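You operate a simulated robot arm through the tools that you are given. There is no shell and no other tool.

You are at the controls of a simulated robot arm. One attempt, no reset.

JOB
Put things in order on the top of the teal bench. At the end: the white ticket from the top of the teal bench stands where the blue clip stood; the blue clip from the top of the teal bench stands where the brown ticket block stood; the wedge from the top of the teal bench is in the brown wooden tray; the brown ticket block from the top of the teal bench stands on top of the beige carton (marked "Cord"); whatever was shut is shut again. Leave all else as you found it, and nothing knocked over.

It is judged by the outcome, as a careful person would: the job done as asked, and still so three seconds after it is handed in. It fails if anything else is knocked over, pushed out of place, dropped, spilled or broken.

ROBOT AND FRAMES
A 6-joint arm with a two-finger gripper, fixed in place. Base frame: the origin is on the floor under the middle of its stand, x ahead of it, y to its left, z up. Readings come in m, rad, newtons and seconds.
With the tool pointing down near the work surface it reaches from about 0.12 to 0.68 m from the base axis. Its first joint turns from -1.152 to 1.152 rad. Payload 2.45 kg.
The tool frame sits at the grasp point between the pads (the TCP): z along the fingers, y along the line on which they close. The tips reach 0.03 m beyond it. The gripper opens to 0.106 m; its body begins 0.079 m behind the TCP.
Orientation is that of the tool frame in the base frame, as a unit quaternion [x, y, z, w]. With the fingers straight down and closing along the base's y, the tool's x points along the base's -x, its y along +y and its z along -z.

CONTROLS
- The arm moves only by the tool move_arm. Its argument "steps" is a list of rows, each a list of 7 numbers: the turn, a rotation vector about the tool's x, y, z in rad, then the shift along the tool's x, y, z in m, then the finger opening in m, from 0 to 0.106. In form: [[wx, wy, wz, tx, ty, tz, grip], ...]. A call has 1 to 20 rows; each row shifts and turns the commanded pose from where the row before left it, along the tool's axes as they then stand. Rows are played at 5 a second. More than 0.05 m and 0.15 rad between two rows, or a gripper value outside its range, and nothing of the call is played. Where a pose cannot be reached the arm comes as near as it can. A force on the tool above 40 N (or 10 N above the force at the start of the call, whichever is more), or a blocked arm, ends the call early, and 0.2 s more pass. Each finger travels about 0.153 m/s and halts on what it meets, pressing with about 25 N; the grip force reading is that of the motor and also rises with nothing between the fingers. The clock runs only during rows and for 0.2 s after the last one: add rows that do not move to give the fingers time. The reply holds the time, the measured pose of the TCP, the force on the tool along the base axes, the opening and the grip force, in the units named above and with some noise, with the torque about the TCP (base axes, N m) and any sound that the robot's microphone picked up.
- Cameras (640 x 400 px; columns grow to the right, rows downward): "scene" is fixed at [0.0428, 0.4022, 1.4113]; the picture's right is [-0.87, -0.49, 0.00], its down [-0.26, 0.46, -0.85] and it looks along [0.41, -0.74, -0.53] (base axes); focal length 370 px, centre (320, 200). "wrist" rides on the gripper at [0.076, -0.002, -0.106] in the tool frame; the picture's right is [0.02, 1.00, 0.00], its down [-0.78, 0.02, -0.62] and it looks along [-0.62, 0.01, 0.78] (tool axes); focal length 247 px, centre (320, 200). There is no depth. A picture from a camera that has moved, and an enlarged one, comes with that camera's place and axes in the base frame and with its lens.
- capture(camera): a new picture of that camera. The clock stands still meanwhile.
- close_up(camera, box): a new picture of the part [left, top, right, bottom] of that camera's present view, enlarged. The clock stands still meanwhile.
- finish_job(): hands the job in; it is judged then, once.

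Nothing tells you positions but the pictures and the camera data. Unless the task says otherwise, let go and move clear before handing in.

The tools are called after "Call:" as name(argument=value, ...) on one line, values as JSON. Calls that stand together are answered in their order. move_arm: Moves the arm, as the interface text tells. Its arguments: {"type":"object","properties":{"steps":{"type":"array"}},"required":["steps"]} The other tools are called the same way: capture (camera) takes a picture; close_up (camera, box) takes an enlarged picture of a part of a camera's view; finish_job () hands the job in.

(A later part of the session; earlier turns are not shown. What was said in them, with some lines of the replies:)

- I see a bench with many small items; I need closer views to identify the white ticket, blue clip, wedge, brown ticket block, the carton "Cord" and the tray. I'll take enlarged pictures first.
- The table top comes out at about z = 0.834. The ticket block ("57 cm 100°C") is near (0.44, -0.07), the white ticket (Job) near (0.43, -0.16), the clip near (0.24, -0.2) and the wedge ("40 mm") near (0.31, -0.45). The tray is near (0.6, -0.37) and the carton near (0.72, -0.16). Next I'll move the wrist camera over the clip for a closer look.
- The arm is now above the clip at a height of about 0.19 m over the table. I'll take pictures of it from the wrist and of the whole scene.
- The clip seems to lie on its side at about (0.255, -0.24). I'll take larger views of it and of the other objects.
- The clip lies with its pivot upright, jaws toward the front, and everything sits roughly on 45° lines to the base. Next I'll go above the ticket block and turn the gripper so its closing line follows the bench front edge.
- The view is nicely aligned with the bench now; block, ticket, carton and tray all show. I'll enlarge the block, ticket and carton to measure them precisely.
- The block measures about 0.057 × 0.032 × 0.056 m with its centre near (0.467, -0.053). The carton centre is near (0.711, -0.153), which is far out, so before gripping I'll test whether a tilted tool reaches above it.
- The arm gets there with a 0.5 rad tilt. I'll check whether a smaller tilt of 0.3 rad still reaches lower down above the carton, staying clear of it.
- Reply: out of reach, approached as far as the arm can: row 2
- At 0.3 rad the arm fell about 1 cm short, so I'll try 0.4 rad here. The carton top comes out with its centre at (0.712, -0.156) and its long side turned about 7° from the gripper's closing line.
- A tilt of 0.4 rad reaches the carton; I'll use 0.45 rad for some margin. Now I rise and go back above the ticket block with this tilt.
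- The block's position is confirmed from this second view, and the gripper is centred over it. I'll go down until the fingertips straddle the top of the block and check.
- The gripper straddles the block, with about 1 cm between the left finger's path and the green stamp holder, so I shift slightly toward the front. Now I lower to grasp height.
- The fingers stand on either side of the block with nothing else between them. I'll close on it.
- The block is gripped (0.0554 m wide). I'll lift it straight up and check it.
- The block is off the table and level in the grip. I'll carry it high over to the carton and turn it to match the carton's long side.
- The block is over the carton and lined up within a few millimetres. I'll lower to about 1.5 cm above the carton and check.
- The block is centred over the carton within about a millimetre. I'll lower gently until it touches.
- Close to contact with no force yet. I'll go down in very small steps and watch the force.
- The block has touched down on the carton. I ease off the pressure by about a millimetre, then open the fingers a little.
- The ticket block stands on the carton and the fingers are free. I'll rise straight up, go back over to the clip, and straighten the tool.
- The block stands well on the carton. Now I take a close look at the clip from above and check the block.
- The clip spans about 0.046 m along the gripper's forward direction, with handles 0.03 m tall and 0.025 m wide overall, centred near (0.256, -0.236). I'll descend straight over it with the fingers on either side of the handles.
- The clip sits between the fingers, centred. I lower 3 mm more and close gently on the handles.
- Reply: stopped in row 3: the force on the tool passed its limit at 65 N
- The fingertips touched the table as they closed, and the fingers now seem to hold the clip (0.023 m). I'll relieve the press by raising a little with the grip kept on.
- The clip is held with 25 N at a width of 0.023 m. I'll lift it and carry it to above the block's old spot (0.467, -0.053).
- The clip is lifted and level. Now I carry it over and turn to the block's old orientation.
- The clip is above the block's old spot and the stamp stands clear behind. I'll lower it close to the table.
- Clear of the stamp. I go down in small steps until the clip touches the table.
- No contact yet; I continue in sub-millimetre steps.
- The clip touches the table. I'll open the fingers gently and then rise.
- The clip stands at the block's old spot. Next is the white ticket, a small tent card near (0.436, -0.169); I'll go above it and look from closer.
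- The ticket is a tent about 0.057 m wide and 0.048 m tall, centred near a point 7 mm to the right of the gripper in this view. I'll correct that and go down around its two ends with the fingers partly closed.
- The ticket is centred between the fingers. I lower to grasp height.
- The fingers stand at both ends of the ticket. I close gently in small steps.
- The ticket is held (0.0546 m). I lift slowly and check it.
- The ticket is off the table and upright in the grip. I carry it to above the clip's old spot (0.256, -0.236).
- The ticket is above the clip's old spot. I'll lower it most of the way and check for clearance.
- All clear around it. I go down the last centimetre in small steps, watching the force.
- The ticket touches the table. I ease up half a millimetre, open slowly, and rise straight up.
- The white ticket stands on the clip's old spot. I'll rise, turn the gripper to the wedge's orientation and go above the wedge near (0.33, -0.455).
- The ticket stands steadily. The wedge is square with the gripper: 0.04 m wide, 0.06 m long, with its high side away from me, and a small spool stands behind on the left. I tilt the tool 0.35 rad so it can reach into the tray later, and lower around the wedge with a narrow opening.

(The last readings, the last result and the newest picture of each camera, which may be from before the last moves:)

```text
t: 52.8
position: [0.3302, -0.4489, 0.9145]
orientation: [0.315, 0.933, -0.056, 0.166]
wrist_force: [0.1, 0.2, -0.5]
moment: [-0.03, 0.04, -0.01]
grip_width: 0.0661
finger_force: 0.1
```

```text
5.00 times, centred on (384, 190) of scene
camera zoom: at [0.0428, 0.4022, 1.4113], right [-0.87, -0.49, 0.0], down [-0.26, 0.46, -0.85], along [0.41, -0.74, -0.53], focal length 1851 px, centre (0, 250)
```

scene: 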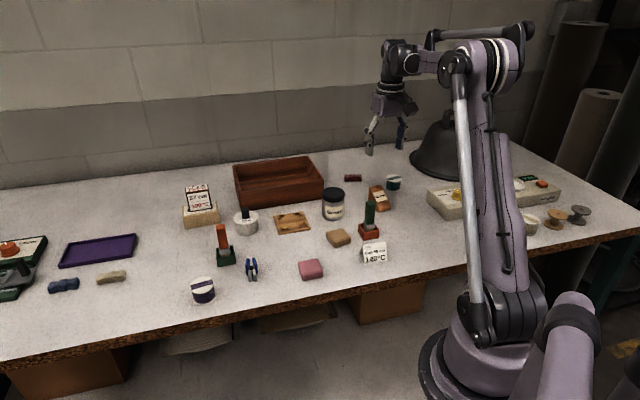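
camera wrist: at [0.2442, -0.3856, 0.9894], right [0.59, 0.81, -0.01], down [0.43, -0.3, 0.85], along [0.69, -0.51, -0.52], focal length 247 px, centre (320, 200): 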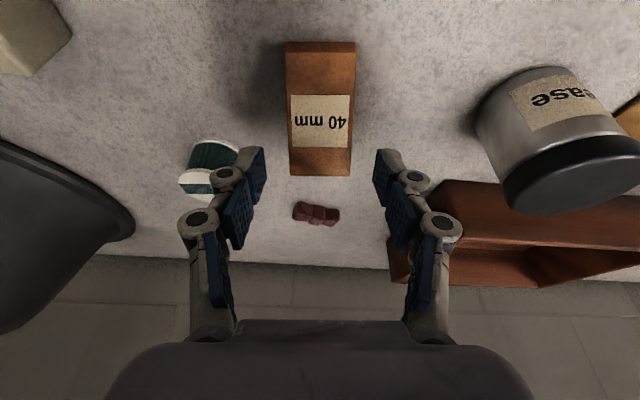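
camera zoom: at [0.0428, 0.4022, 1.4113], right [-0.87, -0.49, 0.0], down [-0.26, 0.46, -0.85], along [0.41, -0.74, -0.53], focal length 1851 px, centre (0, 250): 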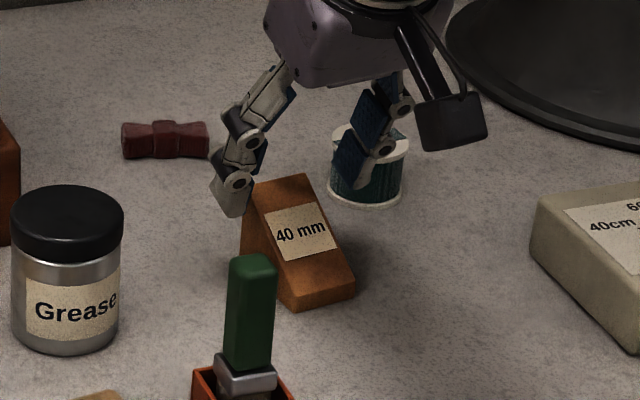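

The wedge is centred between the fingers and the spool is clear. I lower to grasp height.

Call:
move_arm(steps=[[0, 0, 0, 0.0045, -0.001, 0.0185, 0.066], [0, 0, 0, 0.0061, 0, 0.0167, 0.066], [0, 0, 0, 0, 0, 0, 0.066]])

Call:
capture(camera="wrist")

Call:
close_up(camera="scene", box=[320, 150, 448, 230])

```text
t: 53.6
position: [0.3323, -0.4524, 0.8771]
orientation: [0.316, 0.933, -0.056, 0.165]
wrist_force: [1.1, 0.4, 0.4]
moment: [0.04, 0.04, 0.02]
grip_width: 0.0662
finger_force: 0.0
```

```text
taken
camera wrist: at [0.2456, -0.3888, 0.9516], right [0.59, 0.81, -0.01], down [0.43, -0.3, 0.85], along [0.69, -0.51, -0.52], focal length 247 px, centre (320, 200)
```

wrist: 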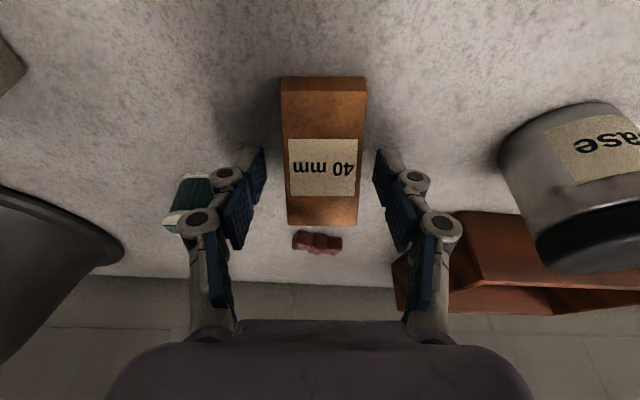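

```text
5.00 times, centred on (384, 190) of scene
camera zoom: at [0.0428, 0.4022, 1.4113], right [-0.87, -0.49, 0.0], down [-0.26, 0.46, -0.85], along [0.41, -0.74, -0.53], focal length 1851 px, centre (0, 250)
```

zoom: 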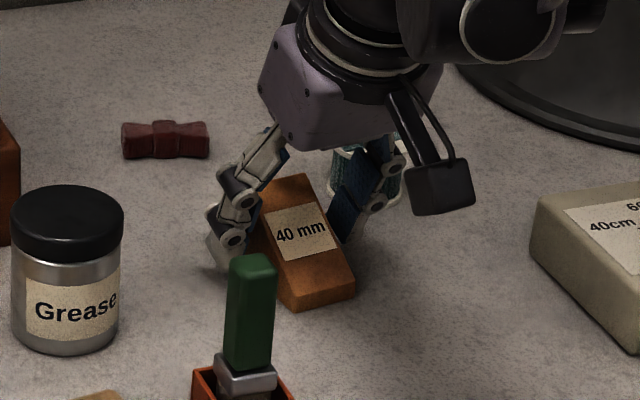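

The fingers straddle the wedge. I close on it.

Call:
move_arm(steps=[[0, 0, 0, 0, 0, 0, 0.054], [0, 0, 0, 0, 0, 0, 0.046], [0, 0, 0, 0, 0, 0, 0.04], [0, 0, 0, 0, 0, 0, 0.034], [0, 0, 0, 0, 0, 0, 0.03], [0, 0, 0, 0, 0, 0, 0.03]])

Call:
capture(camera="wrist")

```text
t: 55.0
position: [0.332, -0.4531, 0.8776]
orientation: [0.316, 0.933, -0.055, 0.164]
wrist_force: [0.2, 1.2, 1.7]
moment: [0.03, 0.02, -0.04]
grip_width: 0.0391
finger_force: 24.5
```

```text
taken
camera wrist: at [0.2456, -0.3887, 0.9519], right [0.59, 0.81, -0.01], down [0.43, -0.3, 0.85], along [0.69, -0.51, -0.52], focal length 247 px, centre (320, 200)
```

wrist: 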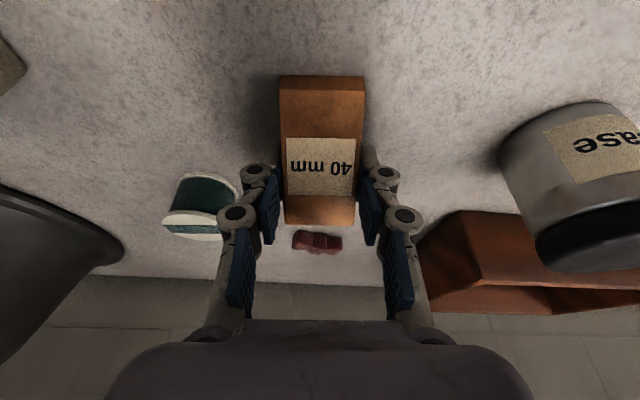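

The wedge is gripped (0.039 m). I lift it and carry it high, over the grease jar, to above the tray.

Call:
move_arm(steps=[[0, 0, 0, -0.0034, 0, -0.0094, 0.03], [0, 0, 0, -0.0133, 0, -0.0365, 0.03], [0, 0, 0, -0.0133, 0, -0.0365, 0.03], [0, 0, 0, -0.0133, 0, -0.0365, 0.03], [0, 0, 0, -0.0133, 0, -0.0365, 0.03], [0, 0, 0, 0, 0, 0, 0.03]])

Call:
capture(camera="wrist")

Call:
capture(camera="scene")

```text
t: 56.4
position: [0.333, -0.4516, 1.0436]
orientation: [0.316, 0.933, -0.055, 0.164]
wrist_force: [0.3, 0.0, -0.3]
moment: [0.0, 0.01, 0.03]
grip_width: 0.0389
finger_force: 25.6
```

```text
taken
camera wrist: at [0.2456, -0.3887, 1.117], right [0.59, 0.81, -0.01], down [0.43, -0.3, 0.85], along [0.69, -0.51, -0.52], focal length 247 px, centre (320, 200)
```

wrist: 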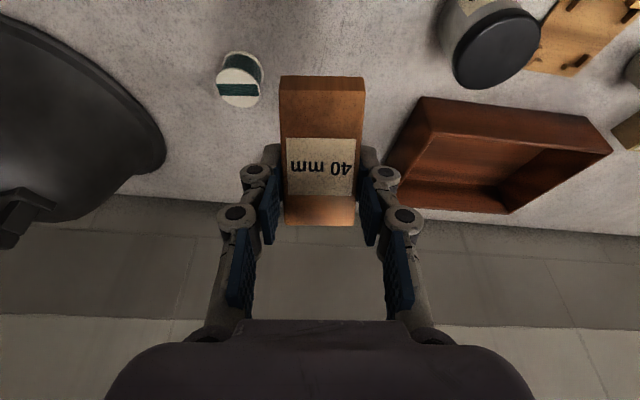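

```text
taken
```

scene: 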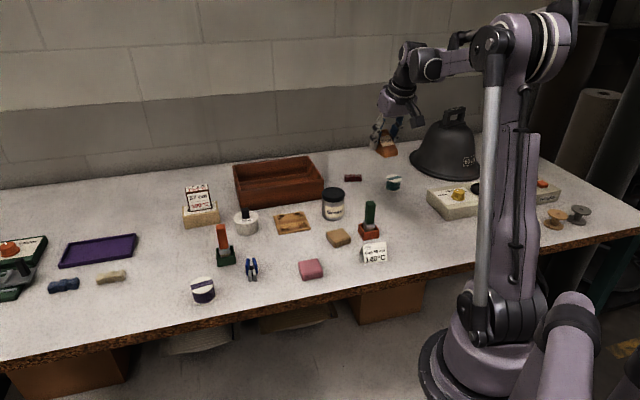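

The wedge is held level and everything else looks undisturbed. Now over to the tray.

Call:
move_arm(steps=[[0, 0, 0, -0.02668, 0.0349, 0.00974, 0.03], [0, 0, 0, -0.02668, 0.0349, 0.00974, 0.03], [0, 0, 0, -0.02668, 0.0349, 0.00974, 0.03], [0, 0, 0, -0.02668, 0.0349, 0.00974, 0.03], [0, 0, 0, -0.02668, 0.0349, 0.00974, 0.03], [0.0326, 0, 0.0892, -0.02, 0.03, 0.0073, 0.03], [0, 0, 0, 0, 0, 0, 0.03]])

Call:
capture(camera="wrist")

Call:
capture(camera="scene")

Call:
close_up(camera="scene", box=[214, 120, 342, 200])

```text
t: 58.0
position: [0.5863, -0.3889, 1.0418]
orientation: [0.359, 0.917, -0.063, 0.162]
wrist_force: [-0.3, 0.0, 0.0]
moment: [0.05, -0.01, 0.01]
grip_width: 0.0393
finger_force: 25.1
```

```text
taken
camera wrist: at [0.5061, -0.3166, 1.1149], right [0.67, 0.75, -0.01], down [0.39, -0.34, 0.85], along [0.63, -0.57, -0.52], focal length 247 px, centre (320, 200)
```

wrist: 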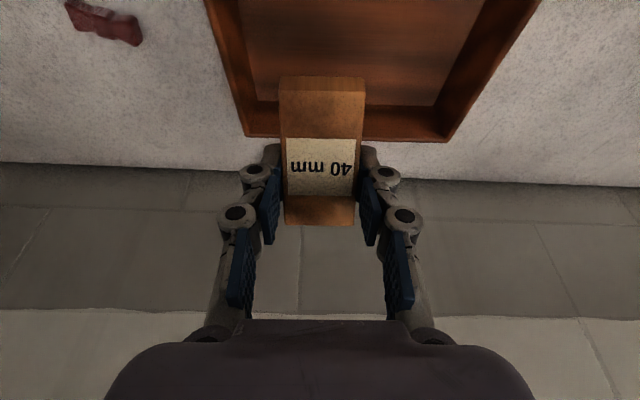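

```text
taken
```

scene: 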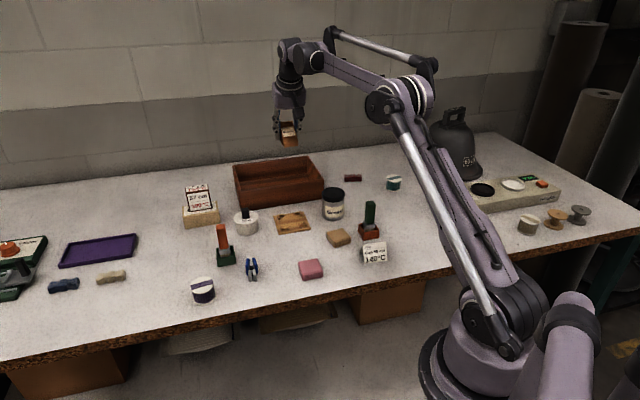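

```text
5.00 times, centred on (278, 160) of scene
camera zoom: at [0.0428, 0.4022, 1.4113], right [-0.87, -0.49, 0.0], down [-0.26, 0.46, -0.85], along [0.41, -0.74, -0.53], focal length 1851 px, centre (530, 400)
```

zoom: 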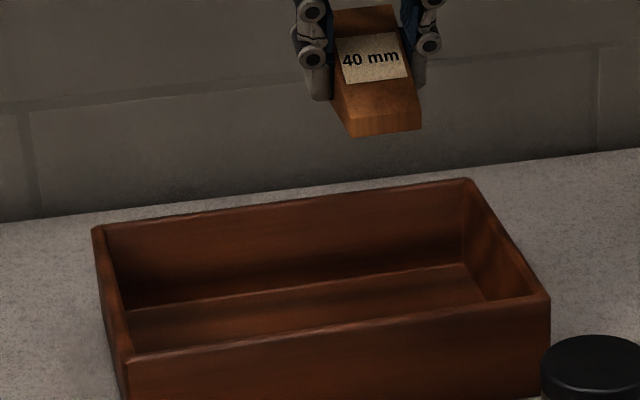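

The tray spans about 0.245 × 0.162 m and the wedge is above its left front part. I shift 1.5 cm deeper and 1 cm right so wedge and fingers clear the walls, then lower partway in.

Call:
move_arm(steps=[[0, 0, 0, -0.0141, 0.01, 0.0051, 0.03], [0, 0, 0, 0.0113, 0, 0.031, 0.03], [0, 0, 0, 0.0113, 0, 0.031, 0.03], [0, 0, 0, 0.0113, 0, 0.031, 0.03], [0, 0, 0, 0, 0, 0, 0.03]])

Call:
capture(camera="wrist")

Call:
close_up(camera="scene", box=[214, 130, 342, 210])

```text
t: 59.2
position: [0.6028, -0.3912, 0.9452]
orientation: [0.359, 0.917, -0.063, 0.163]
wrist_force: [0.7, 0.3, -0.2]
moment: [0.02, -0.01, -0.01]
grip_width: 0.0389
finger_force: 25.1
```

```text
taken
camera wrist: at [0.5239, -0.3194, 1.0176], right [0.66, 0.75, -0.01], down [0.39, -0.34, 0.85], along [0.63, -0.57, -0.52], focal length 247 px, centre (320, 200)
```

wrist: 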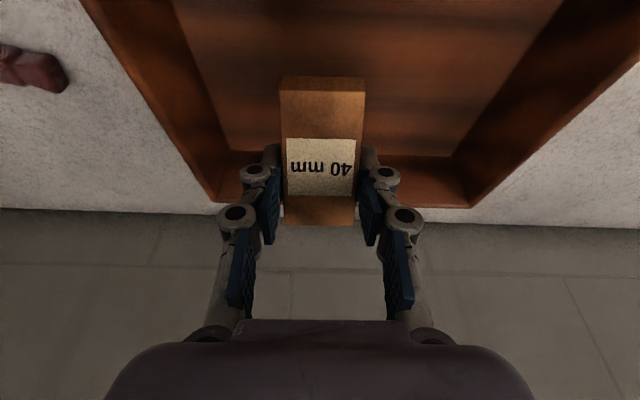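

```text
5.00 times, centred on (278, 170) of scene
camera zoom: at [0.0428, 0.4022, 1.4113], right [-0.87, -0.49, 0.0], down [-0.26, 0.46, -0.85], along [0.41, -0.74, -0.53], focal length 1851 px, centre (530, 350)
```

zoom: 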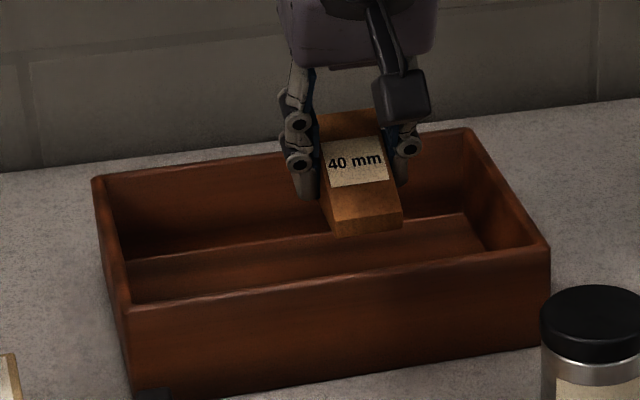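

Position is good, with about 1.7 cm to the front wall. I lower further into the tray.

Call:
move_arm(steps=[[0, 0, 0, 0.0077, 0, 0.0211, 0.03], [0, 0, 0, 0.0077, 0, 0.0211, 0.03], [0, 0, 0, 0, 0, 0, 0.03]])

Call:
capture(camera="wrist")

Call:
close_up(camera="scene", box=[214, 130, 342, 210])

```text
t: 60.0
position: [0.6029, -0.3915, 0.8984]
orientation: [0.359, 0.917, -0.064, 0.162]
wrist_force: [-0.1, -1.1, 0.0]
moment: [-0.02, -0.02, 0.01]
grip_width: 0.0388
finger_force: 24.4
```

```text
taken
camera wrist: at [0.5236, -0.3197, 0.9726], right [0.67, 0.75, -0.01], down [0.39, -0.34, 0.85], along [0.63, -0.57, -0.52], focal length 247 px, centre (320, 200)
```

wrist: 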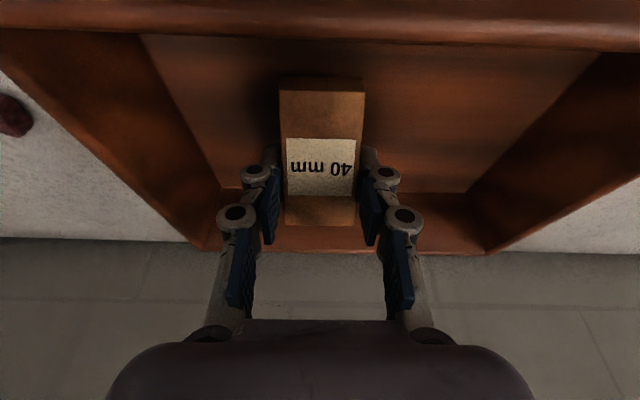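

```text
5.00 times, centred on (278, 170) of scene
camera zoom: at [0.0428, 0.4022, 1.4113], right [-0.87, -0.49, 0.0], down [-0.26, 0.46, -0.85], along [0.41, -0.74, -0.53], focal length 1851 px, centre (530, 350)
```

zoom: 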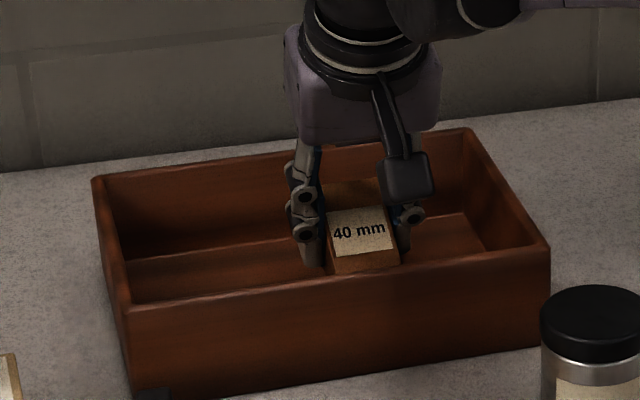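

The wedge is inside, clear of the walls. I go down in small steps until it touches the tray floor.

Call:
move_arm(steps=[[0, 0, 0, 0.0017, 0, 0.0047, 0.03], [0, 0, 0, 0.001, 0, 0.0028, 0.03], [0, 0, 0, 0, 0, 0, 0.03]])

Call:
move_arm(steps=[[0, 0, 0, 0.0005, 0, 0.0014, 0.03], [0, 0, 0, 0, 0, 0, 0.03]])

Call:
move_arm(steps=[[0, 0, 0, 0.0005, 0, 0.0014, 0.03], [0, 0, 0, 0, 0, 0, 0.03]])

```text
t: 60.8
position: [0.603, -0.3916, 0.8914]
orientation: [0.36, 0.917, -0.064, 0.162]
wrist_force: [-0.6, 0.5, -0.9]
moment: [0.02, -0.01, -0.03]
grip_width: 0.039
finger_force: 24.6
```

```text
t: 61.4
position: [0.6049, -0.3917, 0.8889]
orientation: [0.359, 0.917, -0.064, 0.162]
wrist_force: [-0.8, -0.3, 0.0]
moment: [-0.02, 0.0, -0.01]
grip_width: 0.0391
finger_force: 24.8
```

```text
t: 62.0
position: [0.6044, -0.3915, 0.8879]
orientation: [0.36, 0.917, -0.064, 0.162]
wrist_force: [0.1, 0.0, -0.9]
moment: [0.02, -0.01, 0.0]
grip_width: 0.0388
finger_force: 24.6
```

No contact yet at 0.888. I continue in millimetre steps.

Call:
move_arm(steps=[[0, 0, 0, 0.0004, 0, 0.0011, 0.03], [0, 0, 0, 0, 0, 0, 0.03]])

Call:
move_arm(steps=[[0, 0, 0, 0.0004, 0, 0.0011, 0.03], [0, 0, 0, 0, 0, 0, 0.03]])

```text
t: 62.6
position: [0.6041, -0.3917, 0.886]
orientation: [0.359, 0.917, -0.063, 0.162]
wrist_force: [-0.3, -0.2, -0.9]
moment: [0.03, 0.0, 0.02]
grip_width: 0.0389
finger_force: 24.8
```

```text
t: 63.2
position: [0.6039, -0.3922, 0.8857]
orientation: [0.359, 0.917, -0.064, 0.162]
wrist_force: [0.0, 0.1, -1.5]
moment: [0.04, 0.03, 0.0]
grip_width: 0.0387
finger_force: 25.5
```

Call:
move_arm(steps=[[0, 0, 0, 0.0004, 0, 0.0011, 0.03], [0, 0, 0, 0, 0, 0, 0.03]])

Call:
close_up(camera="scene", box=[250, 150, 330, 200])

Call:
capture(camera="wrist")

```text
t: 63.8
position: [0.6039, -0.3905, 0.8843]
orientation: [0.359, 0.917, -0.063, 0.162]
wrist_force: [-0.5, 0.4, -0.5]
moment: [0.0, 0.03, -0.04]
grip_width: 0.039
finger_force: 25.1
```

```text
8.00 times, centred on (290, 175) of scene
camera zoom: at [0.0428, 0.4022, 1.4113], right [-0.87, -0.49, 0.0], down [-0.26, 0.46, -0.85], along [0.41, -0.74, -0.53], focal length 2961 px, centre (560, 400)
```

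zoom: 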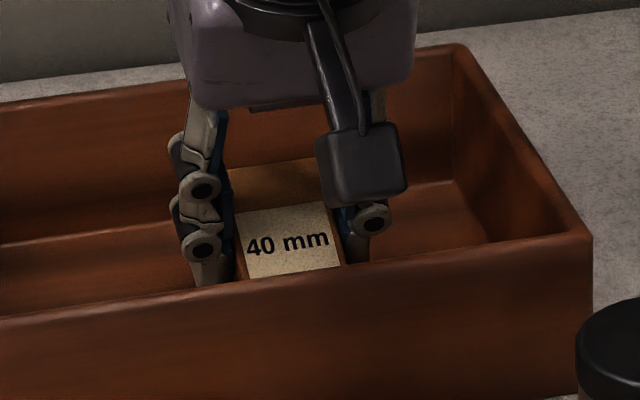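

```text
taken
camera wrist: at [0.5241, -0.3196, 0.9583], right [0.66, 0.75, -0.01], down [0.39, -0.34, 0.85], along [0.63, -0.57, -0.52], focal length 247 px, centre (320, 200)
```

wrist: 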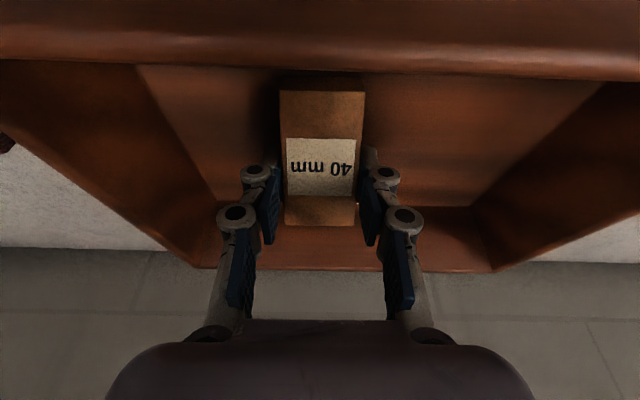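

Still free; the wedge is clear of the front wall. I continue down in millimetre steps.

Call:
move_arm(steps=[[0, 0, 0, 0.0004, 0, 0.0011, 0.03], [0, 0, 0, 0, 0, 0, 0.03]])

Call:
move_arm(steps=[[0, 0, 0, 0.0004, 0, 0.0009, 0.03], [0, 0, 0, 0, 0, 0, 0.03]])

```text
t: 64.4
position: [0.6038, -0.3907, 0.8842]
orientation: [0.359, 0.917, -0.064, 0.162]
wrist_force: [-1.0, 1.2, 9.1]
moment: [0.09, 0.11, 0.01]
grip_width: 0.039
finger_force: 25.5
```

```text
t: 65.0
position: [0.6044, -0.3907, 0.885]
orientation: [0.359, 0.917, -0.064, 0.163]
wrist_force: [0.4, -0.1, 19.7]
moment: [0.03, 0.01, 0.01]
grip_width: 0.0389
finger_force: 25.0
```

The wedge sits on the tray floor. I ease off and open the fingers a little, then rise straight up.

Call:
move_arm(steps=[[0, 0, 0, -0.0005, 0, -0.0013, 0.03], [0, 0, 0, 0, 0, 0, 0.041], [0, 0, 0, 0, 0, 0, 0.05], [0, 0, 0, 0, 0, 0, 0.06], [0, 0, 0, 0, 0, 0, 0.06]])

Call:
capture(camera="wrist")

Call:
close_up(camera="scene", box=[250, 150, 330, 200])

```text
t: 66.2
position: [0.6039, -0.391, 0.8849]
orientation: [0.359, 0.917, -0.062, 0.162]
wrist_force: [-0.6, 0.3, -0.5]
moment: [-0.01, -0.02, 0.0]
grip_width: 0.0602
finger_force: 0.0
```

```text
taken
camera wrist: at [0.5241, -0.3198, 0.958], right [0.66, 0.75, -0.01], down [0.39, -0.34, 0.85], along [0.63, -0.57, -0.52], focal length 247 px, centre (320, 200)
```

wrist: 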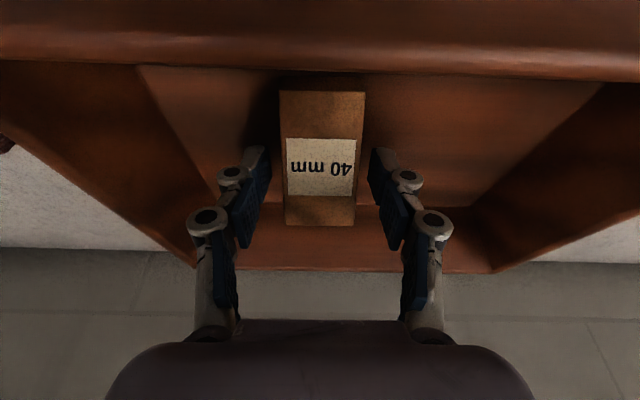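

```text
8.00 times, centred on (290, 175) of scene
camera zoom: at [0.0428, 0.4022, 1.4113], right [-0.87, -0.49, 0.0], down [-0.26, 0.46, -0.85], along [0.41, -0.74, -0.53], focal length 2961 px, centre (560, 400)
```

zoom: 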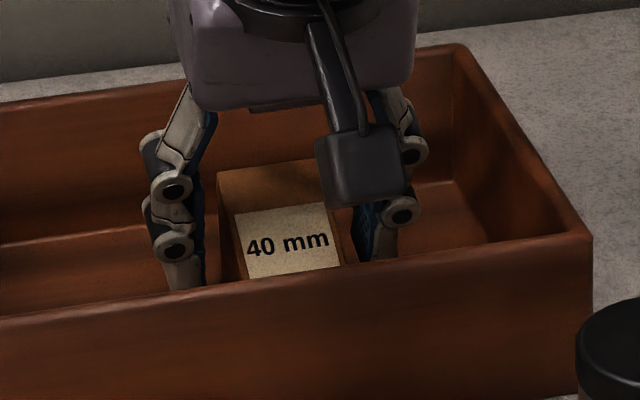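

The wedge lies in the tray and the fingers are free. I rise straight up and pull back clear of the bench items.

Call:
move_arm(steps=[[0, 0, 0, -0.0068, 0, -0.0188, 0.06], [0, 0, 0, -0.0137, 0, -0.0376, 0.06], [0, 0, 0, -0.0137, 0, -0.0376, 0.06], [0, 0, 0, -0.0137, 0, -0.0376, 0.06], [0, 0, 0, -0.0137, 0, -0.0376, 0.06], [0, 0, 0, 0.0376, 0, -0.0137, 0.06], [0, 0, 0, 0.0376, 0, -0.0137, 0.06], [0, 0, 0, 0.0376, 0, -0.0137, 0.06], [0, 0, 0, 0.0376, 0, -0.0137, 0.06], [0, 0, 0, 0.0376, 0, -0.0137, 0.06], [0, 0, 0, 0.0376, 0, -0.0137, 0.06], [0, 0, 0, 0, 0, 0, 0.06]])

Call:
capture(camera="scene")

Call:
capture(camera="wrist")

Call:
close_up(camera="scene", box=[170, 140, 330, 240])

Call:
close_up(camera="scene", box=[170, 210, 330, 310])

Call:
close_up(camera="scene", box=[300, 160, 460, 260])

```text
t: 68.8
position: [0.4281, -0.2287, 1.0638]
orientation: [0.359, 0.917, -0.064, 0.162]
wrist_force: [0.0, -0.6, 0.4]
moment: [0.01, -0.03, -0.01]
grip_width: 0.0602
finger_force: 0.0
```

```text
taken
```

scene: 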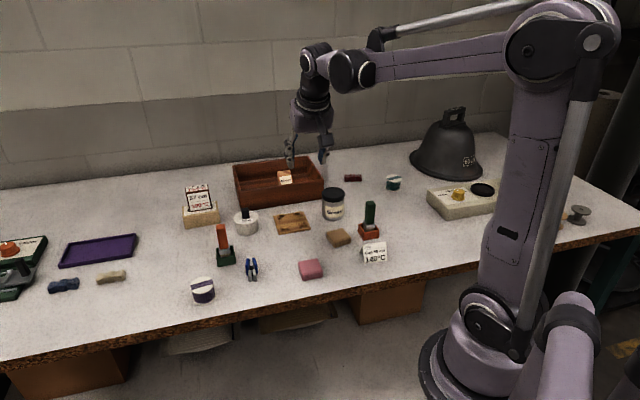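

```text
taken
camera wrist: at [0.348, -0.1575, 1.1375], right [0.67, 0.75, -0.01], down [0.39, -0.34, 0.85], along [0.63, -0.57, -0.52], focal length 247 px, centre (320, 200)
```

wrist: 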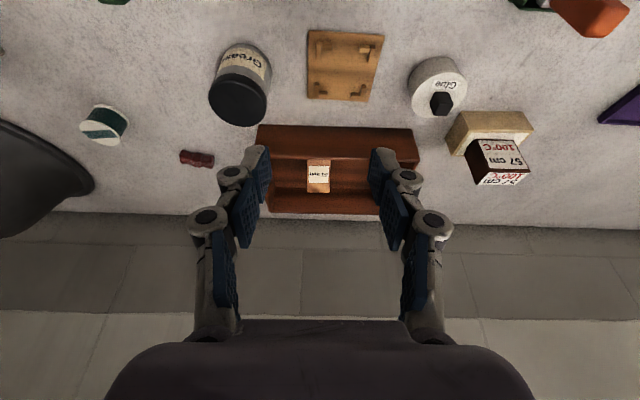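

```text
4.00 times, centred on (250, 190) of scene
camera zoom: at [0.0428, 0.4022, 1.4113], right [-0.87, -0.49, 0.0], down [-0.26, 0.46, -0.85], along [0.41, -0.74, -0.53], focal length 1480 px, centre (600, 240)
```

zoom: 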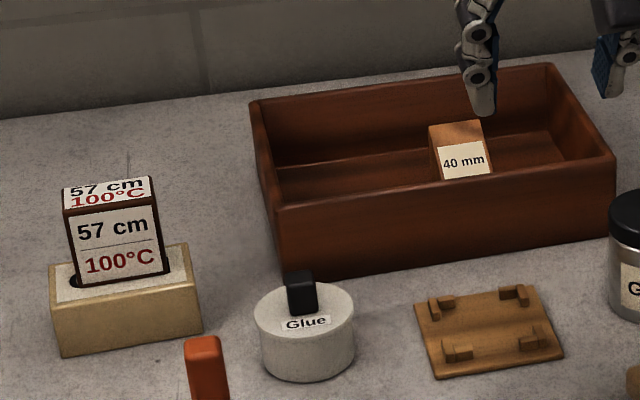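

```text
4.00 times, centred on (250, 260) of scene
camera zoom: at [0.0428, 0.4022, 1.4113], right [-0.87, -0.49, 0.0], down [-0.26, 0.46, -0.85], along [0.41, -0.74, -0.53], focal length 1480 px, centre (600, -40)
```

zoom: 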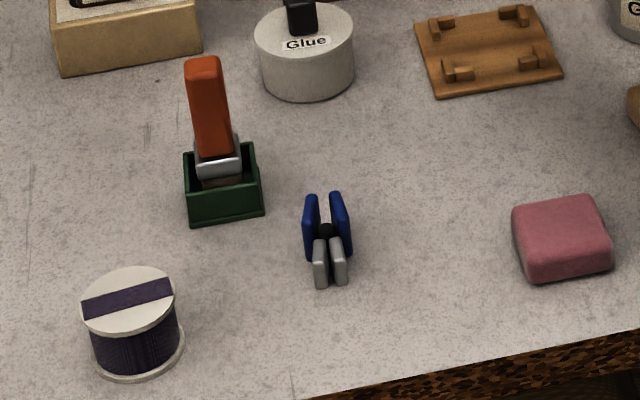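

```text
4.00 times, centred on (380, 210) of scene
camera zoom: at [0.0428, 0.4022, 1.4113], right [-0.87, -0.49, 0.0], down [-0.26, 0.46, -0.85], along [0.41, -0.74, -0.53], focal length 1480 px, centre (80, 160)
```

zoom: 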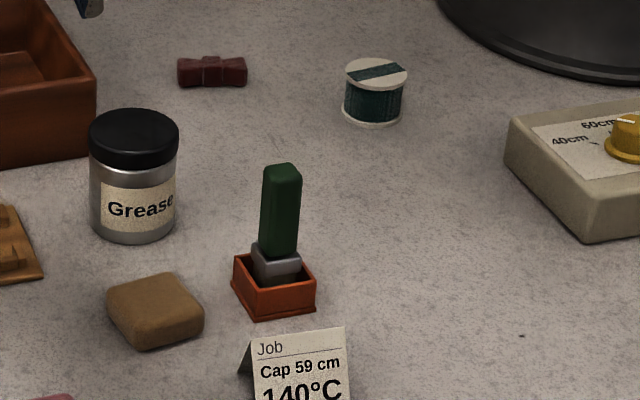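

The block stands on the carton, the clip is on the block's old spot, the ticket is on the clip's old spot, and the wedge lies in the tray. All the other items appear at the same picture positions as at the start. The arm is clear, so I take one last look at the ticket and left side before handing in.

Call:
close_up(camera="scene", box=[330, 215, 426, 275])

Call:
close_up(camera="scene", box=[0, 210, 160, 310])

```text
6.67 times, centred on (378, 245) of scene
camera zoom: at [0.0428, 0.4022, 1.4113], right [-0.87, -0.49, 0.0], down [-0.26, 0.46, -0.85], along [0.41, -0.74, -0.53], focal length 2468 px, centre (-67, -100)
```

zoom: 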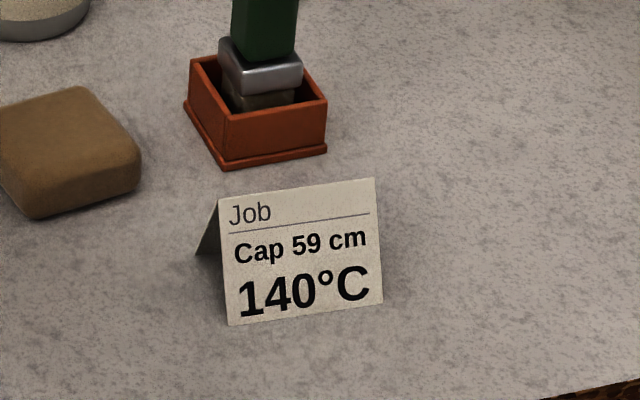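

```text
4.00 times, centred on (80, 260) of scene
camera zoom: at [0.0428, 0.4022, 1.4113], right [-0.87, -0.49, 0.0], down [-0.26, 0.46, -0.85], along [0.41, -0.74, -0.53], focal length 1480 px, centre (1280, -40)
```

zoom: 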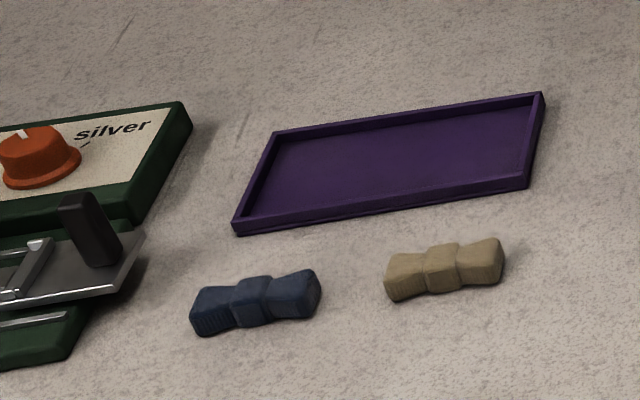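

All four pieces are in place and standing. Nothing else has moved, and nothing that was shut was opened. The arm is clear, so I hand the job in.

Call:
finish_job()

```text
The job is handed in.
```

The job is handed in. All four pieces were where you asked in the last pictures:

- **Brown ticket block:** it stands on top of the carton marked "Cord".
- **Blue clip:** it stands where the ticket block stood.
- **White ticket:** it stands upright where the clip stood.
- **Wedge:** it lies in the brown wooden tray.

Everything else I could compare with the first pictures was in the same place, and nothing was knocked over. The bell and the right end of the bench got only a look in the full picture. I opened nothing, so there was nothing to shut again. The one unplanned event was the fingertips pressing on the bench while closing on the clip, which stopped that move early. I raised the arm slightly and carried on, and the clip was not disturbed.
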